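You operate a simulated robot arm through the tools that you are given. There is no shell and no other tool. Be economical: measure what you need, move in short steps, check, and stop when the job is done.

The job below is to be done with a simulated two-armed robot. You get a single attempt, and the scene is never put back.

Task
On the top of the desk, pour about 100 ml from the coolant bottle into the blue cup, holding that steady with the other hand, and put the coolant bottle back.

Only the result counts: the job must be done as asked and must still hold three seconds after the hand-in. Knocking over, shifting, dropping, spilling or breaking anything else fails it.

Robot
Two 6-joint arms with two-finger parallel grippers on one trunk, on a base that drives. Base frame: it is fixed to the floor where the robot stands at the start and does not move with it; the origin is under the middle of the robot, x ahead of it, y to its left, z up; the surface under the hand at the start is at about z = 0.74. Lengths are in m, angles in degrees, forces in N, time in s.
The left shoulder is at the start at [0.08, 0.215, 1.597], the right one opposite. With the tool pointing down near the work surface each hand reaches from about 0.1 to 0.58 m from the robot's upright axis, wherever it stands, measured 20 degrees to its own side. Payload 3.43 kg a hand.
The TCP of each hand is the grasp point between the finger pads, 0.03 m short of the fingertips. In the tool frame z runs along the fingers and y along their closing line. Largest opening 0.094 m; finger width 0.028, thickness 0.01; the body of the gripper, 0.05 by 0.096 m, starts 0.055 m behind the TCP.
Orientation is that of the tool frame in the base frame, as [roll, pitch, yaw] about the fixed x, y, z axes, in that order (R = Rz(yaw) Ry(pitch) Rx(roll)). With the fingers straight down and closing along the base's y, the tool's x points along the base's -x, its y along +y and its z along -z.

Tools
- The arms move only by the tool servo_tool. It takes "left_increments", "right_increments" or both (then of equal length, played together; a hand with none holds still); each is a list of rows, each a list of 6 numbers: the shift along the base's x, y, z in units of 400 mm (1.0 is 400 mm), then the turn, a rotation vector about the base's x, y, z in units of 120 degrees (1.0 is 120 degrees). In form: [[dx, dy, dz, ax, ay, az], ...]. A call has 1 to 12 rows; each row is the pose to reach, as a shift and turn from the pose commanded when the call began. "left_hand" and "right_hand" are, for a hand that has rows, the finger opening in mm, from 0 to 94, set as the call begins (left out, the last holds). A call with a number of a shift or a turn outside -1 to 1 is refused whole. A row lasts 0.2 s, in which the tool goes at most 0.05 m and 8.6 degrees; a call with a longer step from one row to the next is refused whole, and so is a gripper value outside its range. Where a pose cannot be reached the arm comes as near as it can. A force on the tool above 40 N (or 10 N above the force at the start of the call, whichever is more), or a blocked arm, ends the call early, and 0.2 s more pass. The fingers move at their own pace (about 0.072 m/s each) and stop on an object; they squeeze with about 36 N. The grip force told is the motor's: it shows also when the fingers shut on nothing. Time passes only in rows, and 0.2 s behind the last, so rows that repeat a pose let the fingers close. The reply holds the time, the measured pose of the TCP, the force on the tool along the base axes, the opening and the grip force, in the units named above and with some noise, with the torque about the TCP (base axes, N m) and any sound that the robot's microphone picked up.
- Cameras (640 x 400 px; columns grow to the right, rows downward): "scene" is now at [0.096, -0.0279, 1.7455]; the picture's right is [-0.37, -0.93, 0.00], its down [-0.77, 0.31, -0.55] and it looks along [0.51, -0.21, -0.83] (base axes); focal length 258 px, centre (320, 200). "left" rides on the left gripper at [0.076, -0.014, -0.102] in its tool frame; the picture's right is [0.18, 0.98, 0.00], its down [-0.75, 0.14, -0.64] and it looks along [-0.63, 0.12, 0.77] (tool axes); focal length 243 px, centre (320, 200). "right" rides on the right gripper at [0.076, 0.014, -0.103] in its tool frame; the picture's right is [-0.18, 0.98, 0.00], its down [-0.75, -0.14, -0.64] and it looks along [-0.63, -0.12, 0.77] (tool axes); focal length 243 px, centre (320, 200). There is no depth. A picture from a camera that has moved, and an enlarged one, comes with that camera's place and axes in the base frame and with its lens.
- grab_frame(camera): a new picture of that camera. No time passes.
- raise_lower(by): slides the trunk up (or, below 0, down) by that many m; the arms and the scene camera ride with it, the base frame stays. It gives what a move gives, with no picture.
- drive_base(legs): drives the robot by 1 to 6 legs, each [ahead, left, turn to the left] in m, m and degrees, along the robot's own axes; the way and the turn of a leg run together, so that a leg with both is an arc; at most 1.5 m and 180 degrees a leg. The arms and the cameras ride along, it lands a little off, and it stops where it bumps. It gives what a move gives.
- pan_tilt(pan, tilt): turns the head with the scene camera to pan (to the left, within 86 degrees either way) and tilt (down, from -29 to 69), counted from straight ahead of the robot. It gives what a move gives.
- inspect(camera, box): a new picture of the part [left, top, right, bottom] of that camera's present view, enlarged. No time passes.
- close_job(): hands the job in; it is judged then, once.

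Work in short steps. Places have to be worked out from the pictures, the camera data and where the tool is seen: move nearer, look again, correct. Check each grasp and each placing, and mend what went wrong. You have 120 turns and 88 pictures in all, those below and enlarged ones among them. Open the grippers and draw the arms clear of the work before you hand the job in, unless the task says otherwise; then end with one line.

The tools are called as name(argument=value, ...) on one line, values as JSON. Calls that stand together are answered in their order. servo_tool: Moves the arms, as the interface text tells. Its arguments: {"type":"object","properties":{"left_increments":{"type":"array"},"left_hand":{"type":"number"},"right_increments":{"type":"array"},"right_hand":{"type":"number"}},"required":[]} The other tools are called the same way: raise_lower (by) slides the trunk up or down; drive_base (legs) drives the base; pan_tilt (pan, tilt) turns the head that bears the scene camera; grab_frame (camera) takes a picture; inspect (camera, box) takes an enlarged picture of a part of a camera's view; close_job () hands the job in.

At the start:

```text
time_s: 0.0
left_tool_pos: [0.6303, -0.0613, 1.1986]
left_tcp_rot: [-179.9, 0.0, 180.0]
left_ft_force: [-0.5, -0.3, -0.8]
left_ft_torque: [-0.04, -0.02, -0.01]
left_finger_gap: 0.094
left_finger_force: 0.0
right_tool_pos: [0.3613, -0.4607, 1.0003]
right_tcp_rot: [-180.0, 0.0, -180.0]
right_ft_force: [0.1, 0.3, 1.0]
right_ft_torque: [-0.01, 0.0, -0.01]
right_finger_gap: 0.0942
right_finger_force: 0.0
trunk travel left (down, up): [-0.827, 0.013]
robot x, y, heading: [0.0002, 0.0019, -0.3]
head pan, tilt: [-21.9, 56.3]
```

scene: 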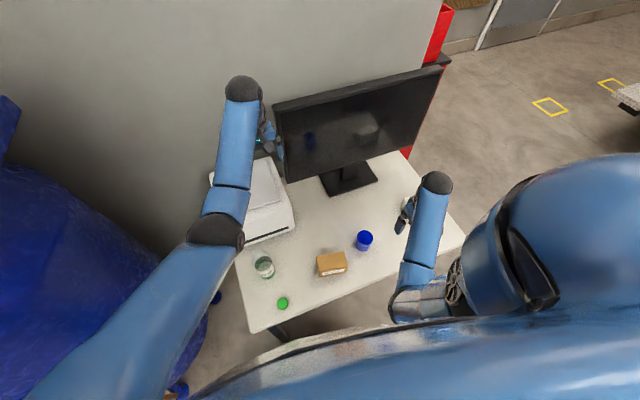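
right: 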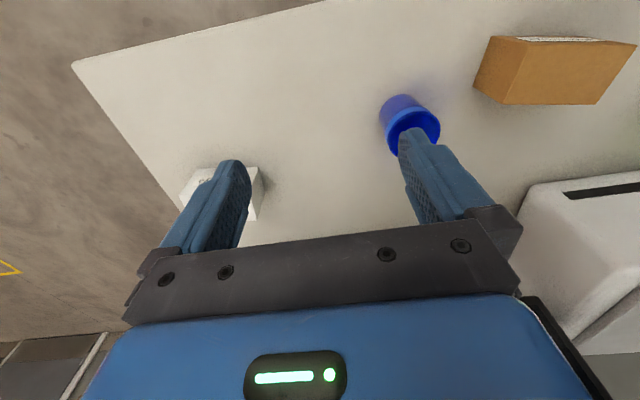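
left: 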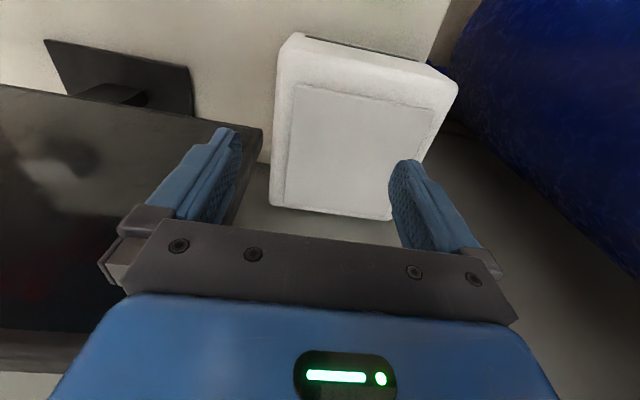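

The scene shows a bottle-like item at (264,266), a green item, a box and the blue cup. I enlarge the scene view of the desk.

inspect(camera="scene", box=[220, 210, 400, 322])

```text
3.56 times, centred on (310, 266) of scene
camera zoom: at [0.096, -0.0279, 1.7455], right [-0.37, -0.93, 0.0], down [-0.77, 0.31, -0.55], along [0.51, -0.21, -0.83], focal length 918 px, centre (356, -35)
```

zoom: 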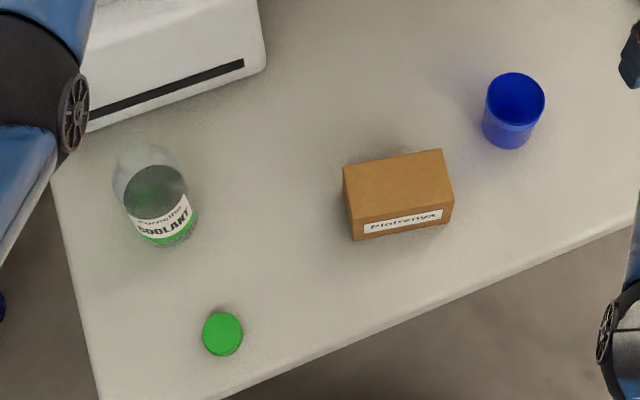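

I place the bottle near (0.47, 0.05), open with its cap on the desk at about (0.34, 0.05), and the cup near (0.43, -0.36). I pull the left hand back to view the bottle with its camera.

servo_tool(left_increments=[[-0.1, 0.04, 0, 0, 0, 0], [-0.2, 0.08, 0, 0, 0, 0], [-0.3, 0.12, 0, 0, 0, 0], [-0.4, 0.16, 0, 0, 0, 0], [-0.5, 0.2, 0, 0, 0, 0], [-0.6, 0.24, 0, 0, 0, 0], [-0.7, 0.28, 0, 0, 0, 0], [-0.8, 0.3, 0, 0, 0, 0]])

grab_frame(camera="left")

grab_frame(camera="scene")

```text
time_s: 1.8
left_tool_pos: [0.2986, 0.0723, 1.0362]
left_tcp_rot: [-179.3, 1.2, 180.0]
left_ft_force: [-0.3, 0.5, 0.6]
left_ft_torque: [0.01, 0.01, 0.0]
left_finger_gap: 0.0939
left_finger_force: 0.2
left hand out of reach, approached as far as the arm can: row 1, 2, 3, 4, 5, 6, 7, 8
right_tool_pos: [0.3573, -0.4586, 1.0037]
right_tcp_rot: [-179.9, 0.2, 180.0]
right_ft_force: [0.9, 0.3, -0.3]
right_ft_torque: [0.0, -0.03, 0.01]
right_finger_gap: 0.0941
right_finger_force: 0.0
trunk travel left (down, up): [-0.827, 0.013]
robot x, y, heading: [-0.0001, 0.0024, -0.0]
head pan, tilt: [-21.9, 56.3]
```

```text
83 pictures are left
camera left: at [0.2212, 0.0611, 1.1374], right [-0.18, 0.98, -0.02], down [0.74, 0.15, 0.66], along [0.65, 0.11, -0.76], focal length 243 px, centre (320, 200)
```

left: 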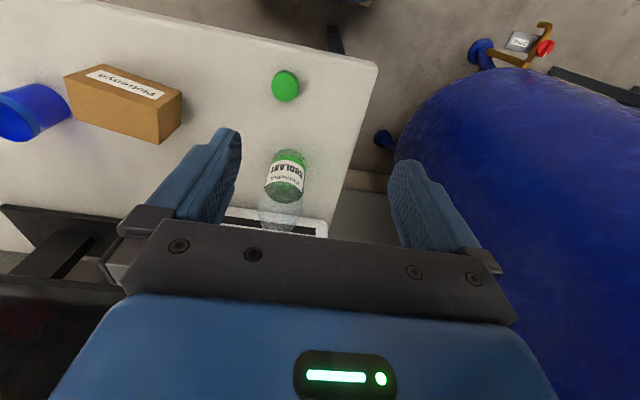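

```text
82 pictures are left
camera scene: at [0.0892, -0.0242, 1.7461], right [-0.37, -0.93, 0.0], down [-0.77, 0.31, -0.56], along [0.52, -0.21, -0.83], focal length 258 px, centre (320, 200)
```

scene: 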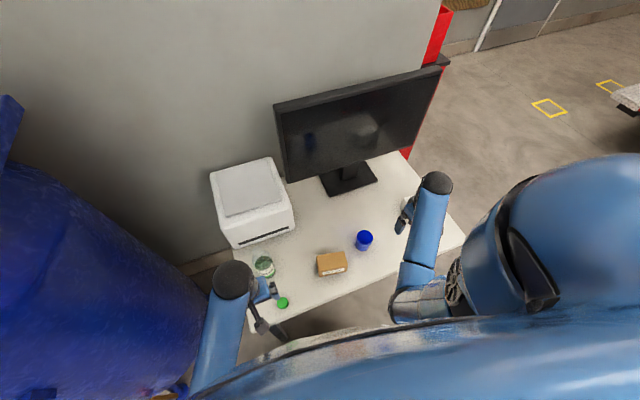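

The bottle is about 0.2 m tall and the desk is clear at hand height. I shift the base back and right so that the bottle is ahead of the left shoulder and the cup ahead of the right, after a look at the right-hand floor.

pan_tilt(pan=-80, tilt=50)

grab_frame(camera="scene")

inspect(camera="left", box=[200, 50, 390, 240])

```text
time_s: 3.1
left_tool_pos: [0.3022, 0.0717, 1.0349]
left_tcp_rot: [-179.5, 0.9, 179.9]
left_ft_force: [-0.3, -0.1, 0.8]
left_ft_torque: [0.01, 0.0, 0.0]
left_finger_gap: 0.094
left_finger_force: 0.0
right_tool_pos: [0.361, -0.4604, 0.9996]
right_tcp_rot: [179.9, 0.0, 180.0]
right_ft_force: [0.6, 0.4, 0.7]
right_ft_torque: [-0.02, 0.0, 0.04]
right_finger_gap: 0.0939
right_finger_force: 0.0
trunk travel left (down, up): [-0.827, 0.013]
robot x, y, heading: [-0.0044, -0.0012, 0.0]
head pan, tilt: [-80.0, 50.0]
```

```text
81 pictures are left
camera scene: at [0.0432, -0.0768, 1.7537], right [-0.98, -0.17, 0.0], down [-0.13, 0.75, -0.64], along [0.11, -0.63, -0.77], focal length 258 px, centre (320, 200)
```

scene: 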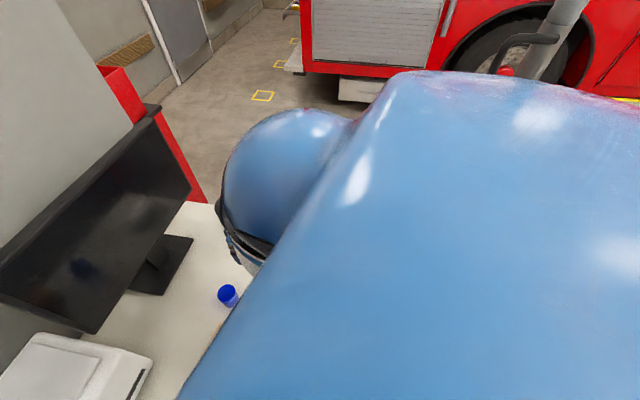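

```text
2.11 times, centred on (295, 145) of left
camera zoom: at [0.2263, 0.0587, 1.1364], right [-0.18, 0.98, -0.01], down [0.74, 0.15, 0.65], along [0.64, 0.11, -0.76], focal length 511 px, centre (373, 316)
```

zoom: 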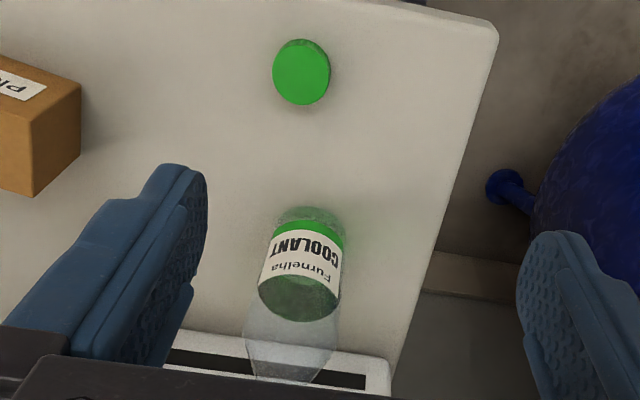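

Open floor to the right, and the bottle is about half full. I drive back and right by 0.15 m.

drive_base(legs=[[-0.15, 0, 0], [0, -0.15, 0]])

pan_tilt(pan=0, tilt=50)

grab_frame(camera="scene")

```text
time_s: 5.4
left_tool_pos: [0.1508, -0.0758, 1.036]
left_tcp_rot: [-179.1, 1.0, 179.9]
left_ft_force: [0.5, 0.1, 0.5]
left_ft_torque: [-0.02, -0.04, -0.01]
left_finger_gap: 0.0938
left_finger_force: 0.0
right_tool_pos: [0.2094, -0.609, 1.0007]
right_tcp_rot: [-179.8, 0.2, 179.9]
right_ft_force: [0.6, 1.1, -0.1]
right_ft_torque: [-0.02, -0.01, -0.01]
right_finger_gap: 0.0939
right_finger_force: 0.0
trunk travel left (down, up): [-0.827, 0.013]
robot x, y, heading: [-0.1524, -0.1469, -0.1]
head pan, tilt: [-80.0, 50.0]
```

```text
time_s: 7.0
left_tool_pos: [0.1516, -0.0788, 1.0356]
left_tcp_rot: [-179.4, 1.0, 179.8]
left_ft_force: [-0.7, -0.2, -0.5]
left_ft_torque: [0.01, -0.01, -0.01]
left_finger_gap: 0.094
left_finger_force: 0.0
right_tool_pos: [0.209, -0.6107, 0.9997]
right_tcp_rot: [179.9, 0.0, 179.9]
right_ft_force: [0.0, -0.2, -0.8]
right_ft_torque: [0.0, 0.03, -0.01]
right_finger_gap: 0.0939
right_finger_force: 0.1
trunk travel left (down, up): [-0.827, 0.013]
robot x, y, heading: [-0.1473, -0.1493, 0.1]
head pan, tilt: [0.0, 50.0]
```

```text
79 pictures are left
camera scene: at [-0.0435, -0.1515, 1.7537], right [0.0, -1.0, 0.0], down [-0.77, 0.0, -0.64], along [0.64, 0.0, -0.77], focal length 258 px, centre (320, 200)
```

scene: 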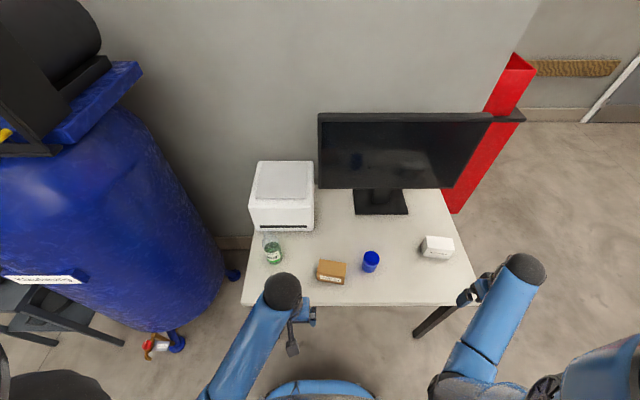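

Clear overview now: bottle at about (0.46, 0.04), cup at about (0.42, -0.36). I now tip both hands toward pointing ahead, about 35° below horizontal, while raising them a little.

servo_tool(left_increments=[[0, 0, 0.05, 0, -0.065, 0], [0, 0, 0.1, 0, -0.13, 0], [0, 0, 0.15, 0, -0.195, 0], [0, 0, 0.2, 0, -0.26, 0], [0, 0, 0.2, 0, -0.325, 0], [0, 0, 0.2, 0, -0.39, 0], [0, 0, 0.2, 0, -0.458, 0]], right_increments=[[0, 0, 0.05, 0, -0.065, 0], [0, 0, 0.1, 0, -0.13, 0], [0, 0, 0.15, 0, -0.195, 0], [0, 0, 0.2, 0, -0.26, 0], [0, 0, 0.2, 0, -0.325, 0], [0, 0, 0.2, 0, -0.39, 0], [0, 0, 0.2, 0, -0.458, 0]])

grab_frame(camera="scene")

```text
time_s: 8.8
left_tool_pos: [0.1658, -0.0749, 1.1406]
left_tcp_rot: [-170.5, 56.8, -168.8]
left_ft_force: [-0.1, -0.4, -0.7]
left_ft_torque: [-0.01, 0.06, 0.01]
left_finger_gap: 0.0941
left_finger_force: 0.1
right_tool_pos: [0.2089, -0.6108, 1.0777]
right_tcp_rot: [179.9, 55.1, 179.9]
right_ft_force: [0.8, -0.6, 0.1]
right_ft_torque: [-0.04, 0.01, 0.03]
right_finger_gap: 0.0939
right_finger_force: 0.0
trunk travel left (down, up): [-0.827, 0.013]
robot x, y, heading: [-0.1524, -0.1494, -0.1]
head pan, tilt: [0.0, 50.0]
stopped in row 7 (left hand): the arm was blocked; the commanded pose is now the measured one
```

```text
78 pictures are left
camera scene: at [-0.0436, -0.1514, 1.7522], right [0.0, -1.0, 0.0], down [-0.77, 0.0, -0.64], along [0.64, 0.0, -0.77], focal length 258 px, centre (320, 200)
```

scene: 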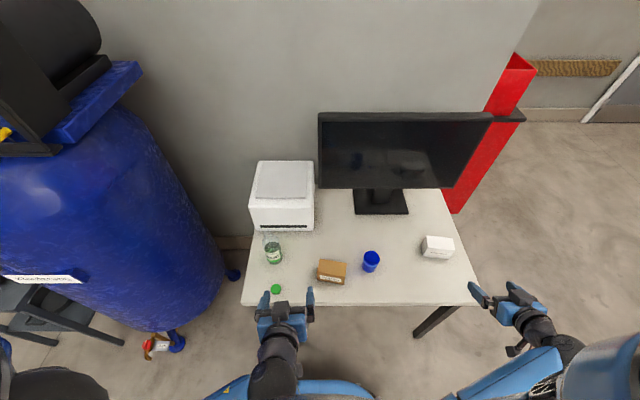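

The left arm jammed because it was folded too close to the body. I move it forward and left, level with the row of objects but above them.

servo_tool(left_increments=[[0.1, 0.04, 0, 0, 0, 0], [0.2, 0.08, 0, 0, 0, 0], [0.3, 0.12, 0, 0, 0, 0], [0.4, 0.16, 0, 0, 0, 0]])

```text
time_s: 9.8
left_tool_pos: [0.3245, -0.0122, 1.137]
left_tcp_rot: [-171.8, 56.7, -170.4]
left_ft_force: [0.1, -0.6, 0.1]
left_ft_torque: [-0.01, 0.0, -0.03]
left_finger_gap: 0.0943
left_finger_force: 0.1
right_tool_pos: [0.2104, -0.6108, 1.0795]
right_tcp_rot: [179.8, 54.9, 179.9]
right_ft_force: [0.9, 0.5, -0.3]
right_ft_torque: [0.04, -0.01, -0.02]
right_finger_gap: 0.0939
right_finger_force: 0.1
trunk travel left (down, up): [-0.827, 0.013]
robot x, y, heading: [-0.1534, -0.1495, -0.2]
head pan, tilt: [0.0, 50.0]
```

Both hands are clear of everything underneath. I lower the trunk by 0.2 m and look.

raise_lower(by=-0.2)

grab_frame(camera="scene")

grab_frame(camera="left")

grab_frame(camera="right")

```text
time_s: 11.9
left_tool_pos: [0.3245, -0.0131, 0.9382]
left_tcp_rot: [-171.5, 56.7, -170.3]
left_ft_force: [0.1, -0.7, 0.7]
left_ft_torque: [0.0, -0.03, -0.03]
left_finger_gap: 0.0942
left_finger_force: 0.1
right_tool_pos: [0.209, -0.6099, 0.88]
right_tcp_rot: [179.9, 55.1, 179.8]
right_ft_force: [-0.1, 0.2, -0.5]
right_ft_torque: [-0.02, -0.02, 0.01]
right_finger_gap: 0.0942
right_finger_force: 0.2
trunk travel left (down, up): [-0.627, 0.213]
robot x, y, heading: [-0.1547, -0.1493, -0.2]
head pan, tilt: [0.0, 50.0]
```

```text
77 pictures are left
camera scene: at [-0.0437, -0.1508, 1.5537], right [0.0, -1.0, 0.0], down [-0.77, 0.0, -0.64], along [0.64, 0.0, -0.77], focal length 258 px, centre (320, 200)
```

scene: 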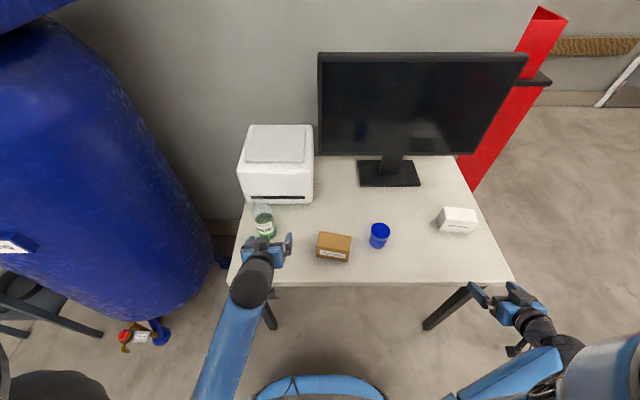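

```text
76 pictures are left
camera left: at [0.1977, -0.0335, 0.9305], right [-0.15, 0.96, -0.23], down [-0.14, 0.21, 0.97], along [0.98, 0.17, 0.1], focal length 243 px, centre (320, 200)
```

left: 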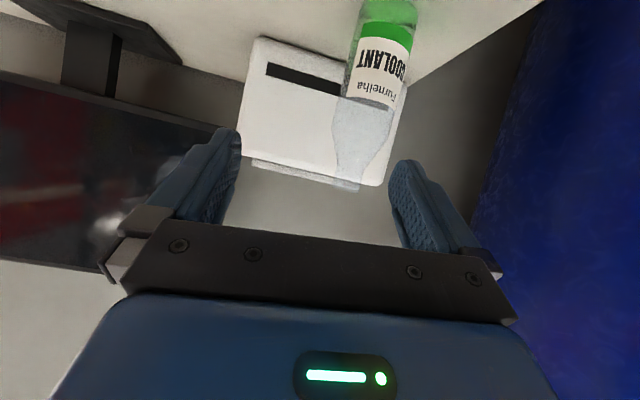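

```text
75 pictures are left
camera right: at [0.0816, -0.5967, 0.8775], right [0.11, 0.98, 0.15], down [-0.1, -0.14, 0.99], along [0.99, -0.12, 0.08], focal length 243 px, centre (320, 200)
```

right: 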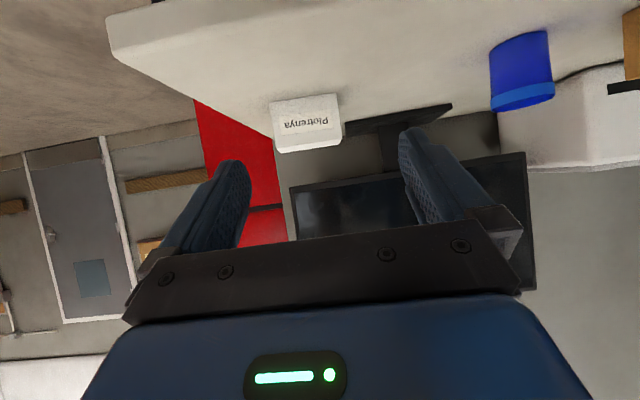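

I enlarge the bottle in the left view to find the liquid level.

inspect(camera="left", box=[300, 0, 460, 210])

inspect(camera="scene", box=[230, 190, 410, 302])

```text
1.90 times, centred on (380, 105) of left
camera zoom: at [0.1977, -0.0335, 0.9305], right [-0.15, 0.96, -0.23], down [-0.14, 0.21, 0.97], along [0.98, 0.17, 0.1], focal length 462 px, centre (206, 381)
```

zoom: 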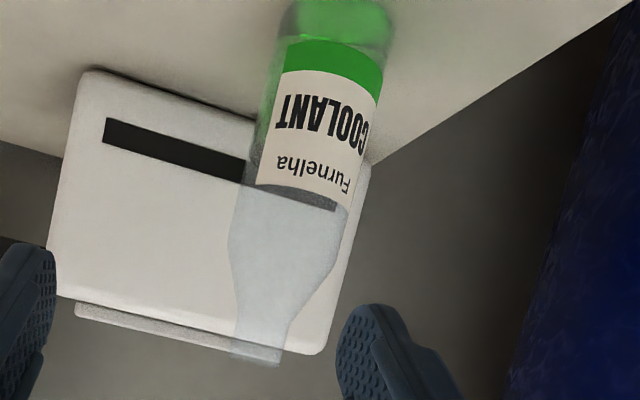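

```text
3.56 times, centred on (320, 246) of scene
camera zoom: at [-0.0437, -0.1508, 1.5537], right [0.0, -1.0, 0.0], down [-0.77, 0.0, -0.64], along [0.64, 0.0, -0.77], focal length 918 px, centre (320, 36)
```

zoom: 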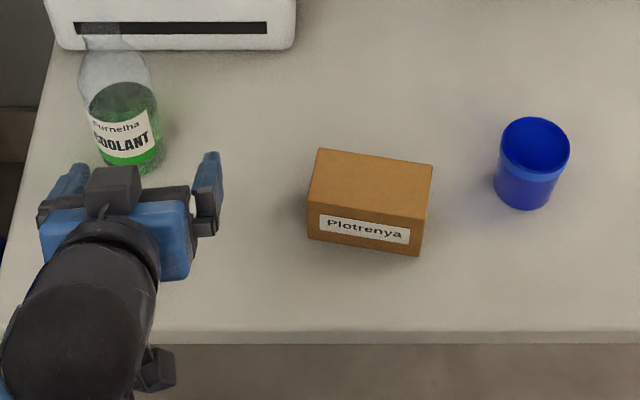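

The liquid stands about 9 cm deep (level near z 0.83), with the bottle body about 64 mm wide. I square the left hand's orientation, line it up with y = 0.042 and lower the trunk by 0.1 m.

servo_tool(left_increments=[[0, 0.07, 0, 0.018, 0.009, -0.012], [0, 0.137, 0, 0.037, 0.018, -0.024]])

raise_lower(by=-0.1)

grab_frame(camera="left")

grab_frame(camera="scene")

```text
time_s: 12.5
left_tool_pos: [0.3225, 0.0418, 0.9366]
left_tcp_rot: [-179.9, 55.1, -179.9]
left_ft_force: [0.5, -0.3, 0.4]
left_ft_torque: [0.02, -0.02, -0.02]
left_finger_gap: 0.0937
left_finger_force: 0.0
right_tool_pos: [0.2099, -0.6114, 0.8792]
right_tcp_rot: [180.0, 55.1, 179.9]
right_ft_force: [-0.4, -0.4, -0.6]
right_ft_torque: [0.0, 0.02, 0.01]
right_finger_gap: 0.094
right_finger_force: 0.0
trunk travel left (down, up): [-0.627, 0.213]
robot x, y, heading: [-0.1521, -0.1473, -0.1]
head pan, tilt: [0.0, 50.0]
```

```text
time_s: 13.8
left_tool_pos: [0.3239, 0.0419, 0.8389]
left_tcp_rot: [-179.9, 55.0, -179.9]
left_ft_force: [0.1, -0.1, 0.0]
left_ft_torque: [0.04, 0.0, -0.02]
left_finger_gap: 0.0941
left_finger_force: 0.2
right_tool_pos: [0.2094, -0.6122, 0.7804]
right_tcp_rot: [179.9, 55.1, 179.8]
right_ft_force: [-0.3, -0.4, -0.3]
right_ft_torque: [-0.01, -0.02, -0.03]
right_finger_gap: 0.0941
right_finger_force: 0.0
trunk travel left (down, up): [-0.527, 0.313]
robot x, y, heading: [-0.1523, -0.1462, -0.2]
head pan, tilt: [0.0, 50.0]
```

```text
72 pictures are left
camera left: at [0.1965, 0.0282, 0.8339], right [-0.1, 0.98, -0.15], down [-0.09, 0.14, 0.99], along [0.99, 0.12, 0.08], focal length 243 px, centre (320, 200)
```

left: 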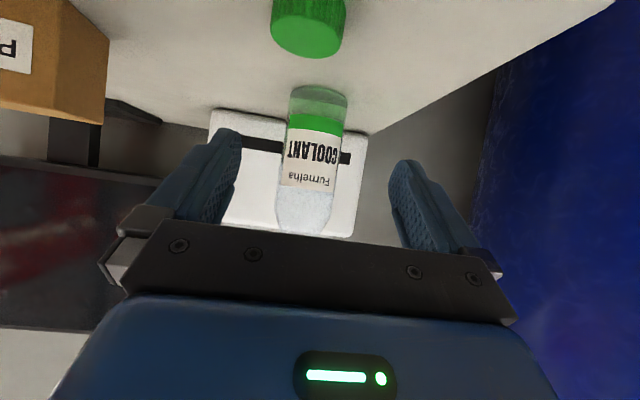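

```text
71 pictures are left
camera scene: at [-0.0437, -0.1508, 1.4537], right [0.0, -1.0, 0.0], down [-0.77, 0.0, -0.64], along [0.64, 0.0, -0.77], focal length 258 px, centre (320, 200)
```

scene: 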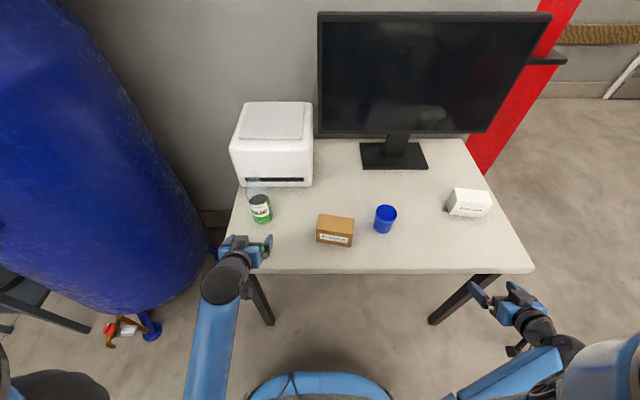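

Combined estimates put the bottle at about (0.475, 0.046); the loose cap is low and will be passed over. I advance the open left hand around the bottle.

servo_tool(left_increments=[[0.09, 0.005, 0, 0, 0, 0], [0.18, 0.01, 0, 0, 0, 0], [0.24, 0.01, -0.02, 0, 0, 0], [0.3, 0.01, -0.05, 0, 0, 0]], left_hand=94)

grab_frame(camera="left")

inspect(camera="scene", box=[200, 160, 380, 272])

```text
time_s: 14.8
left_tool_pos: [0.4432, 0.0455, 0.8175]
left_tcp_rot: [-179.9, 54.8, -180.0]
left_ft_force: [-0.6, -0.2, -0.5]
left_ft_torque: [0.03, -0.01, 0.01]
left_finger_gap: 0.0943
left_finger_force: 0.1
right_tool_pos: [0.2101, -0.6102, 0.7796]
right_tcp_rot: [179.9, 54.9, 179.7]
right_ft_force: [-0.3, 0.1, -1.0]
right_ft_torque: [-0.03, 0.01, -0.01]
right_finger_gap: 0.094
right_finger_force: 0.0
trunk travel left (down, up): [-0.527, 0.313]
robot x, y, heading: [-0.1553, -0.1472, -0.2]
head pan, tilt: [0.0, 50.0]
```

```text
70 pictures are left
camera left: at [0.3178, 0.032, 0.8128], right [-0.1, 0.98, -0.15], down [-0.09, 0.14, 0.99], along [0.99, 0.12, 0.08], focal length 243 px, centre (320, 200)
```

left: 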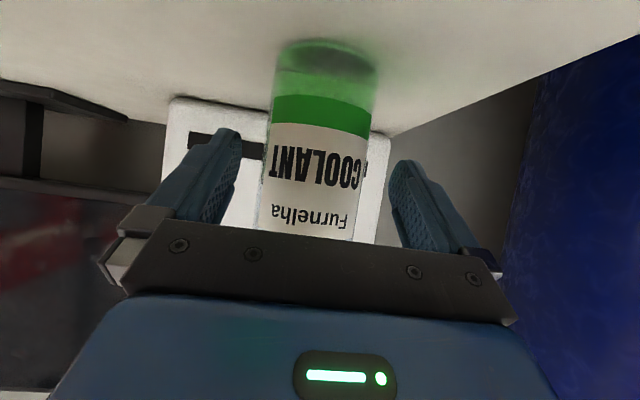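

```text
3.56 times, centred on (290, 216) of scene
camera zoom: at [-0.0422, -0.1509, 1.4535], right [0.0, -1.0, 0.0], down [-0.77, 0.0, -0.64], along [0.64, 0.0, -0.77], focal length 918 px, centre (427, 143)
```

zoom: 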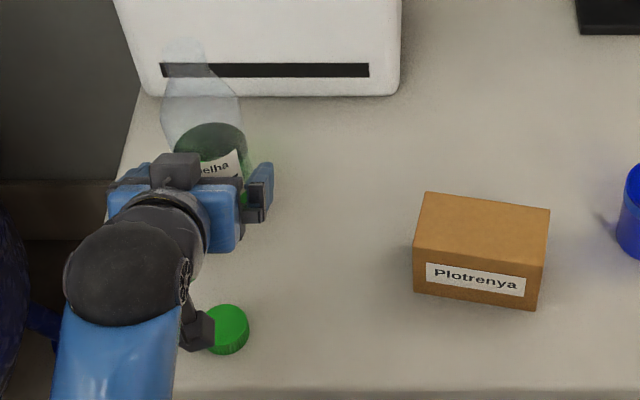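

The bottle is centred between the fingers, its axis about 0.035 m further ahead. I advance that much and close.

servo_tool(left_increments=[[0.045, 0.003, 0, 0, 0, 0], [0.09, 0.005, 0, 0, 0, 0], [0.09, 0.005, 0, 0, 0, 0]])

servo_tool(left_increments=[[0, 0, 0, 0, 0, 0], [0, 0, 0, 0, 0, 0], [0, 0, 0, 0, 0, 0], [0, 0, 0, 0, 0, 0], [0, 0, 0, 0, 0, 0]], left_hand=50)

grab_frame(camera="left")

```text
time_s: 15.7
left_tool_pos: [0.4788, 0.0483, 0.8172]
left_tcp_rot: [-180.0, 55.0, 180.0]
left_ft_force: [-1.5, -0.7, 0.2]
left_ft_torque: [-0.01, -0.06, 0.02]
left_finger_gap: 0.0941
left_finger_force: 0.1
right_tool_pos: [0.2101, -0.612, 0.7803]
right_tcp_rot: [179.9, 55.1, 179.9]
right_ft_force: [-0.8, 0.4, -0.2]
right_ft_torque: [0.0, 0.01, 0.01]
right_finger_gap: 0.0941
right_finger_force: 0.1
trunk travel left (down, up): [-0.527, 0.313]
robot x, y, heading: [-0.1521, -0.1497, 0.0]
head pan, tilt: [0.0, 50.0]
```

```text
time_s: 16.9
left_tool_pos: [0.4796, 0.0479, 0.8176]
left_tcp_rot: [-179.8, 54.9, -179.9]
left_ft_force: [0.4, -1.4, 0.7]
left_ft_torque: [0.05, -0.16, -0.01]
left_finger_gap: 0.0715
left_finger_force: 35.7
right_tool_pos: [0.2103, -0.6109, 0.7797]
right_tcp_rot: [179.9, 55.1, 179.8]
right_ft_force: [0.1, 0.4, 0.0]
right_ft_torque: [-0.01, 0.01, 0.01]
right_finger_gap: 0.0938
right_finger_force: 0.1
trunk travel left (down, up): [-0.527, 0.313]
robot x, y, heading: [-0.1531, -0.1476, -0.3]
head pan, tilt: [0.0, 50.0]
```

```text
68 pictures are left
camera left: at [0.3525, 0.0338, 0.8138], right [-0.1, 0.98, -0.15], down [-0.09, 0.14, 0.99], along [0.99, 0.12, 0.08], focal length 243 px, centre (320, 200)
```

left: 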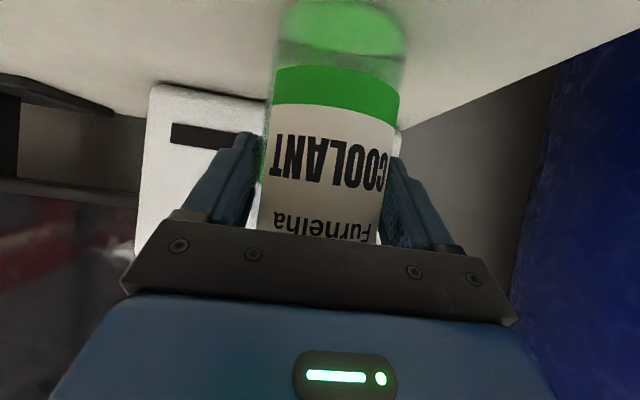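

The bottle is held (71.5 mm wide). Before lifting, I bring the right hand to the cup (about (0.445, -0.36)), turned 35° inward.

servo_tool(right_increments=[[0, 0.03, 0.08, 0, 0, 0.05], [0.04, 0.09, 0.125, 0, 0, 0.1], [0.09, 0.16, 0.125, 0, 0, 0.15], [0.14, 0.23, 0.125, 0, 0, 0.2], [0.19, 0.3, 0.125, 0, 0, 0.25], [0.225, 0.35, 0.125, 0, 0, 0.292]])

grab_frame(camera="right")

grab_frame(camera="scene")

```text
time_s: 18.2
left_tool_pos: [0.4782, 0.0476, 0.818]
left_tcp_rot: [-179.8, 55.1, -180.0]
left_ft_force: [1.1, 0.6, 1.0]
left_ft_torque: [0.07, -0.16, -0.02]
left_finger_gap: 0.0717
left_finger_force: 36.0
right_tool_pos: [0.3003, -0.4709, 0.8298]
right_tcp_rot: [179.8, 55.1, -145.0]
right_ft_force: [-0.3, -0.7, 0.0]
right_ft_torque: [0.01, -0.01, 0.01]
right_finger_gap: 0.0941
right_finger_force: 0.0
trunk travel left (down, up): [-0.527, 0.313]
robot x, y, heading: [-0.1511, -0.1479, -0.3]
head pan, tilt: [0.0, 50.0]
```

```text
67 pictures are left
camera right: at [0.1869, -0.5324, 0.8272], right [-0.48, 0.86, 0.15], down [0.0, -0.17, 0.99], along [0.88, 0.47, 0.08], focal length 243 px, centre (320, 200)
```

right: 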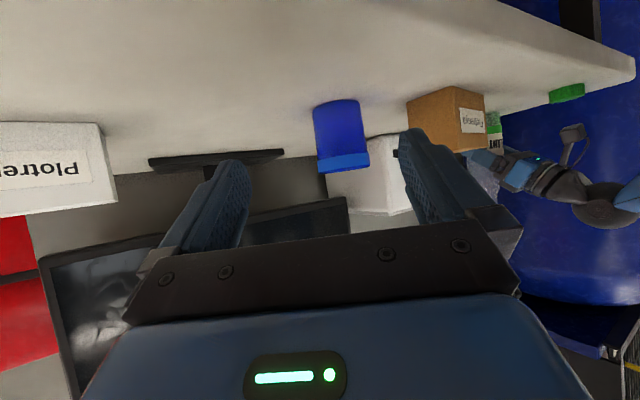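

```text
66 pictures are left
camera scene: at [-0.0436, -0.151, 1.4537], right [0.0, -1.0, 0.0], down [-0.77, 0.0, -0.64], along [0.64, 0.0, -0.77], focal length 258 px, centre (320, 200)
```

scene: 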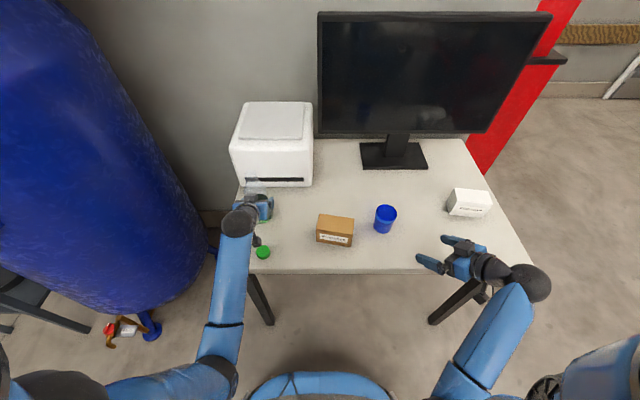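

The cup's axis lies about 0.19 m along the right tool heading with a 16 mm sideways offset; cup is around (0.445, -0.35). I approach part way and lower.

servo_tool(right_increments=[[0.07, 0.065, 0, 0, 0, 0], [0.14, 0.13, -0.03, 0, 0, 0], [0.203, 0.19, -0.1, 0, 0, 0]])

grab_frame(camera="right")

inspect(camera="scene", box=[310, 170, 490, 282])

```text
time_s: 19.1
left_tool_pos: [0.4784, 0.0475, 0.8182]
left_tcp_rot: [-179.9, 54.9, 180.0]
left_ft_force: [0.4, 0.1, 0.3]
left_ft_torque: [0.08, -0.2, 0.0]
left_finger_gap: 0.0714
left_finger_force: 35.7
right_tool_pos: [0.3806, -0.3959, 0.7903]
right_tcp_rot: [179.9, 55.1, -145.1]
right_ft_force: [-0.8, -0.1, 0.6]
right_ft_torque: [0.02, 0.03, -0.01]
right_finger_gap: 0.0941
right_finger_force: 0.2
trunk travel left (down, up): [-0.527, 0.313]
robot x, y, heading: [-0.1505, -0.148, -0.3]
head pan, tilt: [0.0, 50.0]
```

```text
65 pictures are left
camera right: at [0.2671, -0.4562, 0.7883], right [-0.48, 0.87, 0.15], down [0.0, -0.17, 0.99], along [0.88, 0.47, 0.08], focal length 243 px, centre (320, 200)
```

right: 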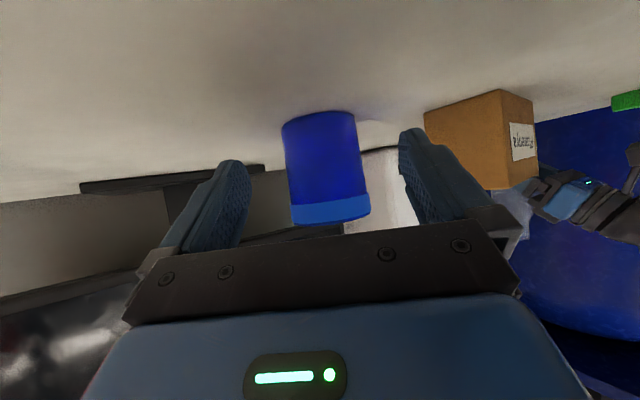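

```text
3.56 times, centred on (400, 226) of scene
camera zoom: at [-0.0434, -0.1508, 1.4537], right [0.0, -1.0, 0.0], down [-0.77, 0.0, -0.64], along [0.64, 0.0, -0.77], focal length 918 px, centre (36, 108)
```

zoom: 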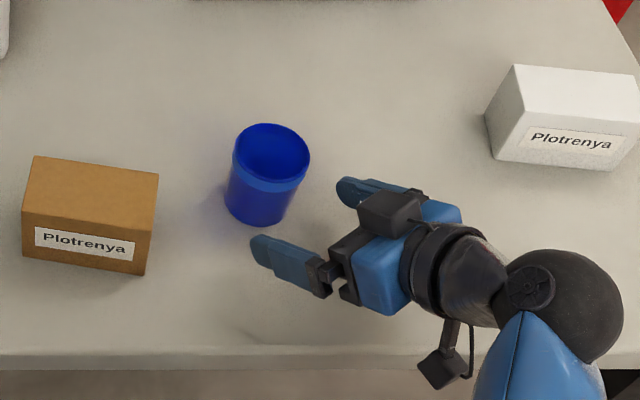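

Aligned, with about 0.085 m left along the heading. I advance around the cup and check before closing.

servo_tool(right_increments=[[0.06, 0.045, 0, 0, 0, 0], [0.12, 0.09, 0, 0, 0, 0], [0.17, 0.129, 0, 0, 0, 0]])

grab_frame(camera="right")

inspect(camera="scene", box=[310, 170, 490, 282])

```text
time_s: 19.9
left_tool_pos: [0.4789, 0.0479, 0.8168]
left_tcp_rot: [-179.8, 55.0, -180.0]
left_ft_force: [1.7, 0.0, 0.8]
left_ft_torque: [0.09, -0.21, 0.0]
left_finger_gap: 0.0715
left_finger_force: 35.9
right_tool_pos: [0.45, -0.3432, 0.7897]
right_tcp_rot: [179.9, 55.1, -145.2]
right_ft_force: [0.9, 0.5, -0.5]
right_ft_torque: [-0.02, -0.03, 0.03]
right_finger_gap: 0.0939
right_finger_force: 0.1
trunk travel left (down, up): [-0.527, 0.313]
robot x, y, heading: [-0.1515, -0.1499, -0.2]
head pan, tilt: [0.0, 50.0]
```

```text
63 pictures are left
camera right: at [0.3361, -0.4049, 0.7875], right [-0.48, 0.87, 0.15], down [0.0, -0.17, 0.99], along [0.88, 0.47, 0.08], focal length 243 px, centre (320, 200)
```

right: 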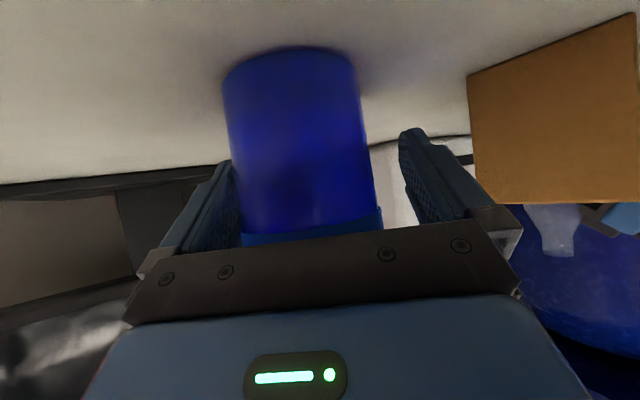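

```text
3.56 times, centred on (400, 226) of scene
camera zoom: at [-0.0434, -0.1507, 1.4537], right [0.0, -1.0, 0.0], down [-0.77, 0.0, -0.64], along [0.64, 0.0, -0.77], focal length 918 px, centre (36, 108)
```

zoom: 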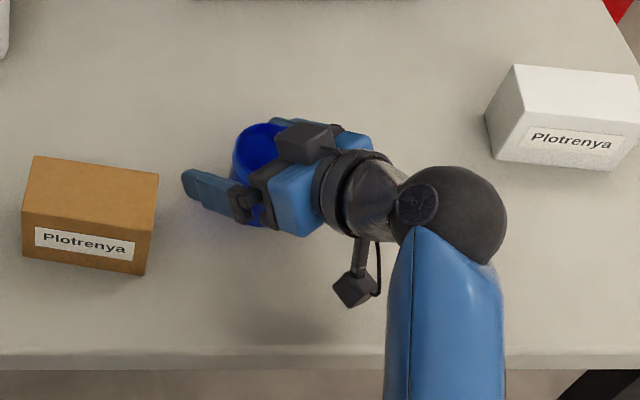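

The cup sits nearer the far finger; I centre the hand by 10 mm sideways, back off 10 mm so that the gripper leaves the cup mouth freer, and close gently.

servo_tool(right_increments=[[-0.006, -0.035, -0.02, 0, 0, 0], [-0.006, -0.035, -0.02, 0, 0, 0]])

grab_frame(camera="right")

```text
time_s: 20.4
left_tool_pos: [0.479, 0.0476, 0.8175]
left_tcp_rot: [-179.9, 54.9, -179.9]
left_ft_force: [1.1, 0.5, 1.4]
left_ft_torque: [0.1, -0.21, 0.03]
left_finger_gap: 0.0715
left_finger_force: 35.9
right_tool_pos: [0.4474, -0.3575, 0.7827]
right_tcp_rot: [179.9, 55.1, -145.1]
right_ft_force: [0.1, 0.1, 0.2]
right_ft_torque: [-0.01, 0.0, -0.02]
right_finger_gap: 0.0941
right_finger_force: 0.0
trunk travel left (down, up): [-0.527, 0.313]
robot x, y, heading: [-0.1527, -0.1511, -0.0]
head pan, tilt: [0.0, 50.0]
```

```text
61 pictures are left
camera right: at [0.3338, -0.4189, 0.7791], right [-0.48, 0.87, 0.15], down [0.0, -0.17, 0.99], along [0.88, 0.47, 0.08], focal length 243 px, centre (320, 200)
```

right: 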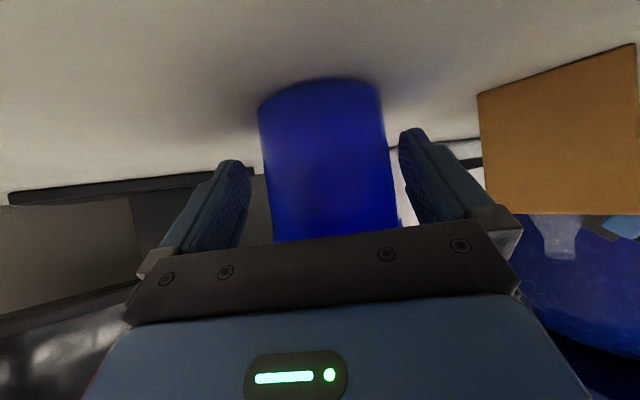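

Nearly centred; a 3 mm trim, then close on the cup.

servo_tool(right_increments=[[-0.003, 0.005, 0, 0, 0, 0], [-0.003, 0.005, 0, 0, 0, 0]])

servo_tool(right_increments=[[0, 0, 0, 0, 0, 0], [0, 0, 0, 0, 0, 0], [0, 0, 0, 0, 0, 0], [0, 0, 0, 0, 0, 0]], right_hand=55)

grab_frame(camera="right")

grab_frame(camera="scene")

```text
time_s: 21.1
left_tool_pos: [0.4781, 0.049, 0.8183]
left_tcp_rot: [180.0, 55.0, 179.9]
left_ft_force: [0.7, 0.7, 1.0]
left_ft_torque: [0.11, -0.24, 0.0]
left_finger_gap: 0.0716
left_finger_force: 36.1
right_tool_pos: [0.4462, -0.355, 0.7811]
right_tcp_rot: [179.9, 55.1, -145.1]
right_ft_force: [0.5, -0.9, -0.2]
right_ft_torque: [0.01, 0.01, -0.01]
right_finger_gap: 0.0942
right_finger_force: 0.0
trunk travel left (down, up): [-0.527, 0.313]
robot x, y, heading: [-0.1543, -0.1482, -0.0]
head pan, tilt: [0.0, 50.0]
```

```text
time_s: 22.1
left_tool_pos: [0.4793, 0.0469, 0.8186]
left_tcp_rot: [-179.8, 55.0, 179.9]
left_ft_force: [0.7, 0.6, 1.3]
left_ft_torque: [0.16, -0.22, 0.01]
left_finger_gap: 0.0716
left_finger_force: 35.8
right_tool_pos: [0.4462, -0.3548, 0.7813]
right_tcp_rot: [179.9, 55.1, -145.1]
right_ft_force: [-0.7, -0.1, 0.5]
right_ft_torque: [-0.04, 0.0, -0.02]
right_finger_gap: 0.0642
right_finger_force: 35.7
trunk travel left (down, up): [-0.527, 0.313]
robot x, y, heading: [-0.149, -0.1501, -0.1]
head pan, tilt: [0.0, 50.0]
```

```text
60 pictures are left
camera right: at [0.3326, -0.4169, 0.7794], right [-0.48, 0.87, 0.15], down [0.0, -0.17, 0.99], along [0.88, 0.47, 0.08], focal length 243 px, centre (320, 200)
```

right: 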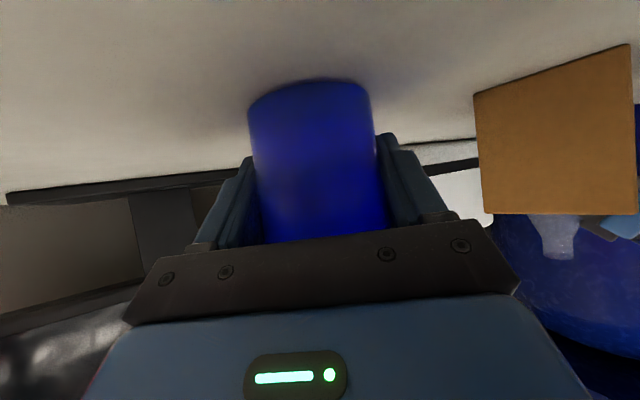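

```text
59 pictures are left
camera scene: at [-0.0435, -0.1508, 1.4537], right [0.0, -1.0, 0.0], down [-0.77, 0.0, -0.64], along [0.64, 0.0, -0.77], focal length 258 px, centre (320, 200)
```

scene: 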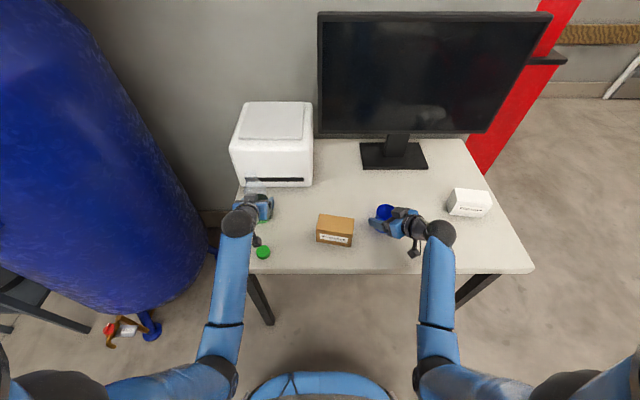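

Cup is held firmly (64 mm). Now I lift the bottle straight up, upright, and check the load.

servo_tool(left_increments=[[0, 0, 0.05, 0, 0, 0], [0, 0, 0.12, 0, 0, 0], [0, 0, 0.2, 0, 0, 0], [0, 0, 0.28, 0, 0, 0], [0, 0, 0.34, 0, 0, 0], [0, 0, 0.34, 0, 0, 0]])

grab_frame(camera="scene")

grab_frame(camera="left")

```text
time_s: 23.4
left_tool_pos: [0.4787, 0.0489, 0.9536]
left_tcp_rot: [-179.8, 54.8, 180.0]
left_ft_force: [0.4, 0.8, -2.8]
left_ft_torque: [0.0, 0.0, 0.0]
left_finger_gap: 0.0712
left_finger_force: 35.8
right_tool_pos: [0.4474, -0.3548, 0.7813]
right_tcp_rot: [179.9, 55.1, -145.1]
right_ft_force: [0.2, -0.5, 2.5]
right_ft_torque: [-0.07, -0.02, -0.03]
right_finger_gap: 0.064
right_finger_force: 36.0
trunk travel left (down, up): [-0.527, 0.313]
robot x, y, heading: [-0.1492, -0.1466, -0.1]
head pan, tilt: [0.0, 50.0]
```

```text
58 pictures are left
camera scene: at [-0.0432, -0.1506, 1.4536], right [0.0, -1.0, 0.0], down [-0.77, 0.0, -0.64], along [0.64, 0.0, -0.77], focal length 258 px, centre (320, 200)
```

scene: 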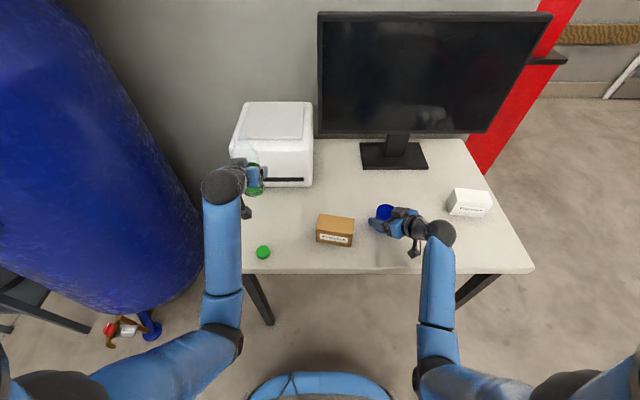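

```text
57 pictures are left
camera left: at [0.3519, 0.0343, 0.9496], right [-0.1, 0.98, -0.15], down [-0.09, 0.14, 0.99], along [0.99, 0.12, 0.08], focal length 243 px, centre (320, 200)
```

left: 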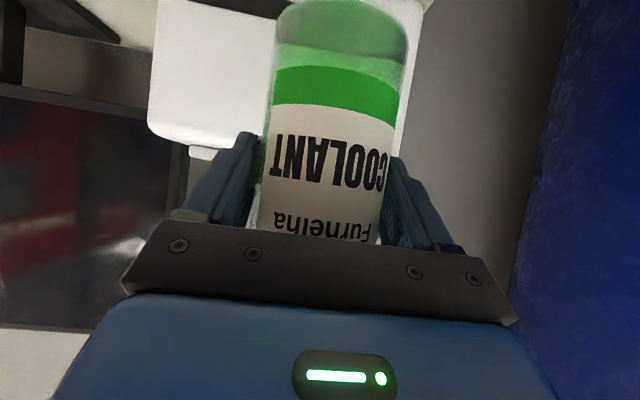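

The bottle is up (about 3 N, upright). I carry it smoothly to beside the cup, yawing 25° right.

servo_tool(left_increments=[[0.003, -0.03, 0, 0, 0, -0.01], [0.01, -0.09, 0, 0, 0, -0.03], [0.018, -0.17, 0, 0, 0, -0.05], [0.026, -0.25, 0, 0, 0, -0.075], [0.034, -0.33, 0, 0, 0, -0.1], [0.042, -0.41, 0, 0, 0, -0.125], [0.05, -0.49, 0, 0, 0, -0.15], [0.06, -0.57, 0, 0, 0, -0.175], [0.07, -0.64, 0, 0, 0, -0.195], [0.075, -0.68, 0, 0, 0, -0.205], [0.077, -0.695, 0, 0, 0, -0.208]])

grab_frame(camera="scene")

grab_frame(camera="left")

grab_frame(camera="right")

```text
time_s: 25.9
left_tool_pos: [0.5084, -0.2308, 0.9546]
left_tcp_rot: [-179.8, 55.0, 155.0]
left_ft_force: [-0.1, 0.3, -2.5]
left_ft_torque: [0.0, 0.01, 0.04]
left_finger_gap: 0.0716
left_finger_force: 36.3
right_tool_pos: [0.4456, -0.3556, 0.7825]
right_tcp_rot: [180.0, 55.1, -145.0]
right_ft_force: [0.2, 0.4, 3.3]
right_ft_torque: [-0.06, -0.02, -0.01]
right_finger_gap: 0.0641
right_finger_force: 35.9
trunk travel left (down, up): [-0.527, 0.313]
robot x, y, heading: [-0.1508, -0.1458, -0.1]
head pan, tilt: [0.0, 50.0]
```

```text
56 pictures are left
camera scene: at [-0.0433, -0.1508, 1.4536], right [0.0, -1.0, 0.0], down [-0.77, 0.0, -0.64], along [0.64, 0.0, -0.77], focal length 258 px, centre (320, 200)
```

scene: 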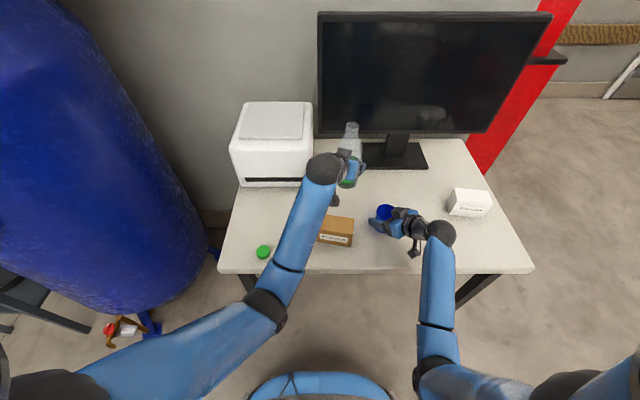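

```text
55 pictures are left
camera left: at [0.3896, -0.1887, 0.9501], right [0.32, 0.93, -0.15], down [-0.02, 0.17, 0.99], along [0.95, -0.31, 0.08], focal length 243 px, centre (320, 200)
```

left: 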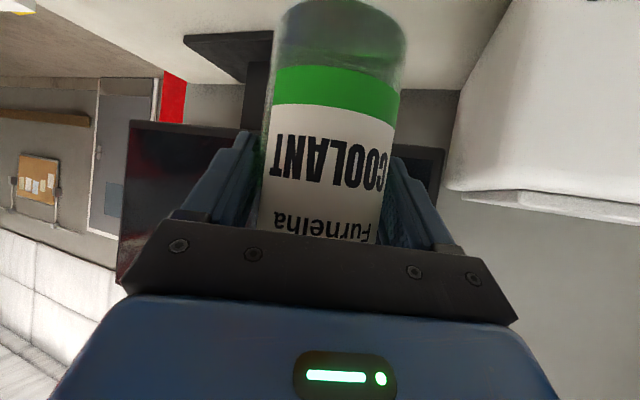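

```text
54 pictures are left
camera right: at [0.3327, -0.4169, 0.7793], right [-0.48, 0.87, 0.15], down [0.0, -0.17, 0.99], along [0.88, 0.47, 0.08], focal length 243 px, centre (320, 200)
```

right: 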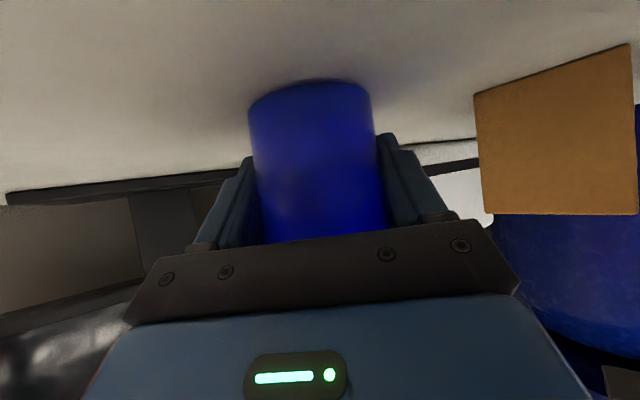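

Mouth top measures about 0.12 m above the grasp point. I tilt to 48° toward the cup and look.

servo_tool(left_increments=[[0, 0, 0, 0.06, -0.028, 0], [0, 0, 0, 0.121, -0.056, 0], [0, 0, 0, 0.181, -0.085, 0], [0, 0, 0, 0.242, -0.113, 0], [0, 0, 0, 0.302, -0.141, 0], [0, 0, 0, 0.362, -0.169, 0], [0, 0, 0, 0.362, -0.169, 0]])

grab_frame(camera="scene")

inspect(camera="scene", box=[290, 120, 450, 260])

```text
time_s: 27.4
left_tool_pos: [0.5104, -0.2302, 0.9544]
left_tcp_rot: [117.2, 33.1, 108.3]
left_ft_force: [0.0, -0.7, 0.7]
left_ft_torque: [0.0, 0.01, 0.01]
left_finger_gap: 0.05
left_finger_force: 0.3
right_tool_pos: [0.445, -0.3567, 0.7816]
right_tcp_rot: [-180.0, 55.0, -145.2]
right_ft_force: [-0.2, 0.0, 2.3]
right_ft_torque: [-0.06, 0.0, -0.01]
right_finger_gap: 0.0643
right_finger_force: 35.8
trunk travel left (down, up): [-0.527, 0.313]
robot x, y, heading: [-0.1513, -0.1499, -0.3]
head pan, tilt: [0.0, 50.0]
```

```text
53 pictures are left
camera scene: at [-0.0436, -0.1509, 1.4537], right [0.0, -1.0, 0.0], down [-0.77, 0.0, -0.64], along [0.64, 0.0, -0.77], focal length 258 px, centre (320, 200)
```

scene: 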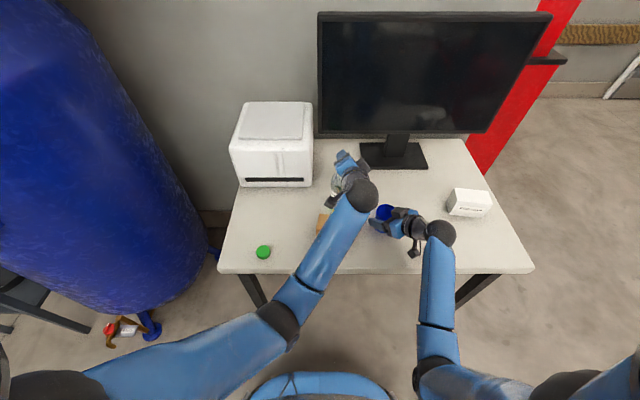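

```text
2.86 times, centred on (370, 190) of scene
camera zoom: at [-0.0436, -0.1509, 1.4537], right [0.0, -1.0, 0.0], down [-0.77, 0.0, -0.64], along [0.64, 0.0, -0.77], focal length 738 px, centre (177, 229)
```

zoom: 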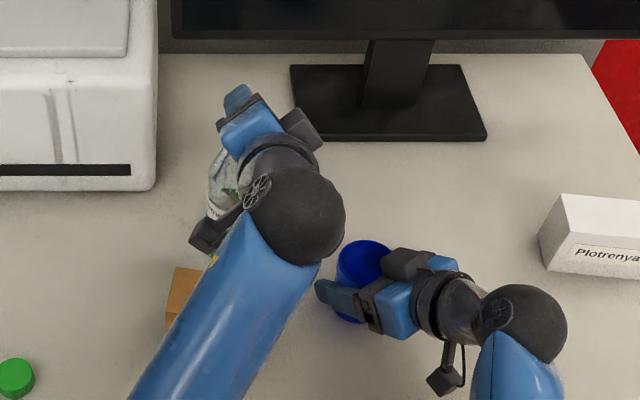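

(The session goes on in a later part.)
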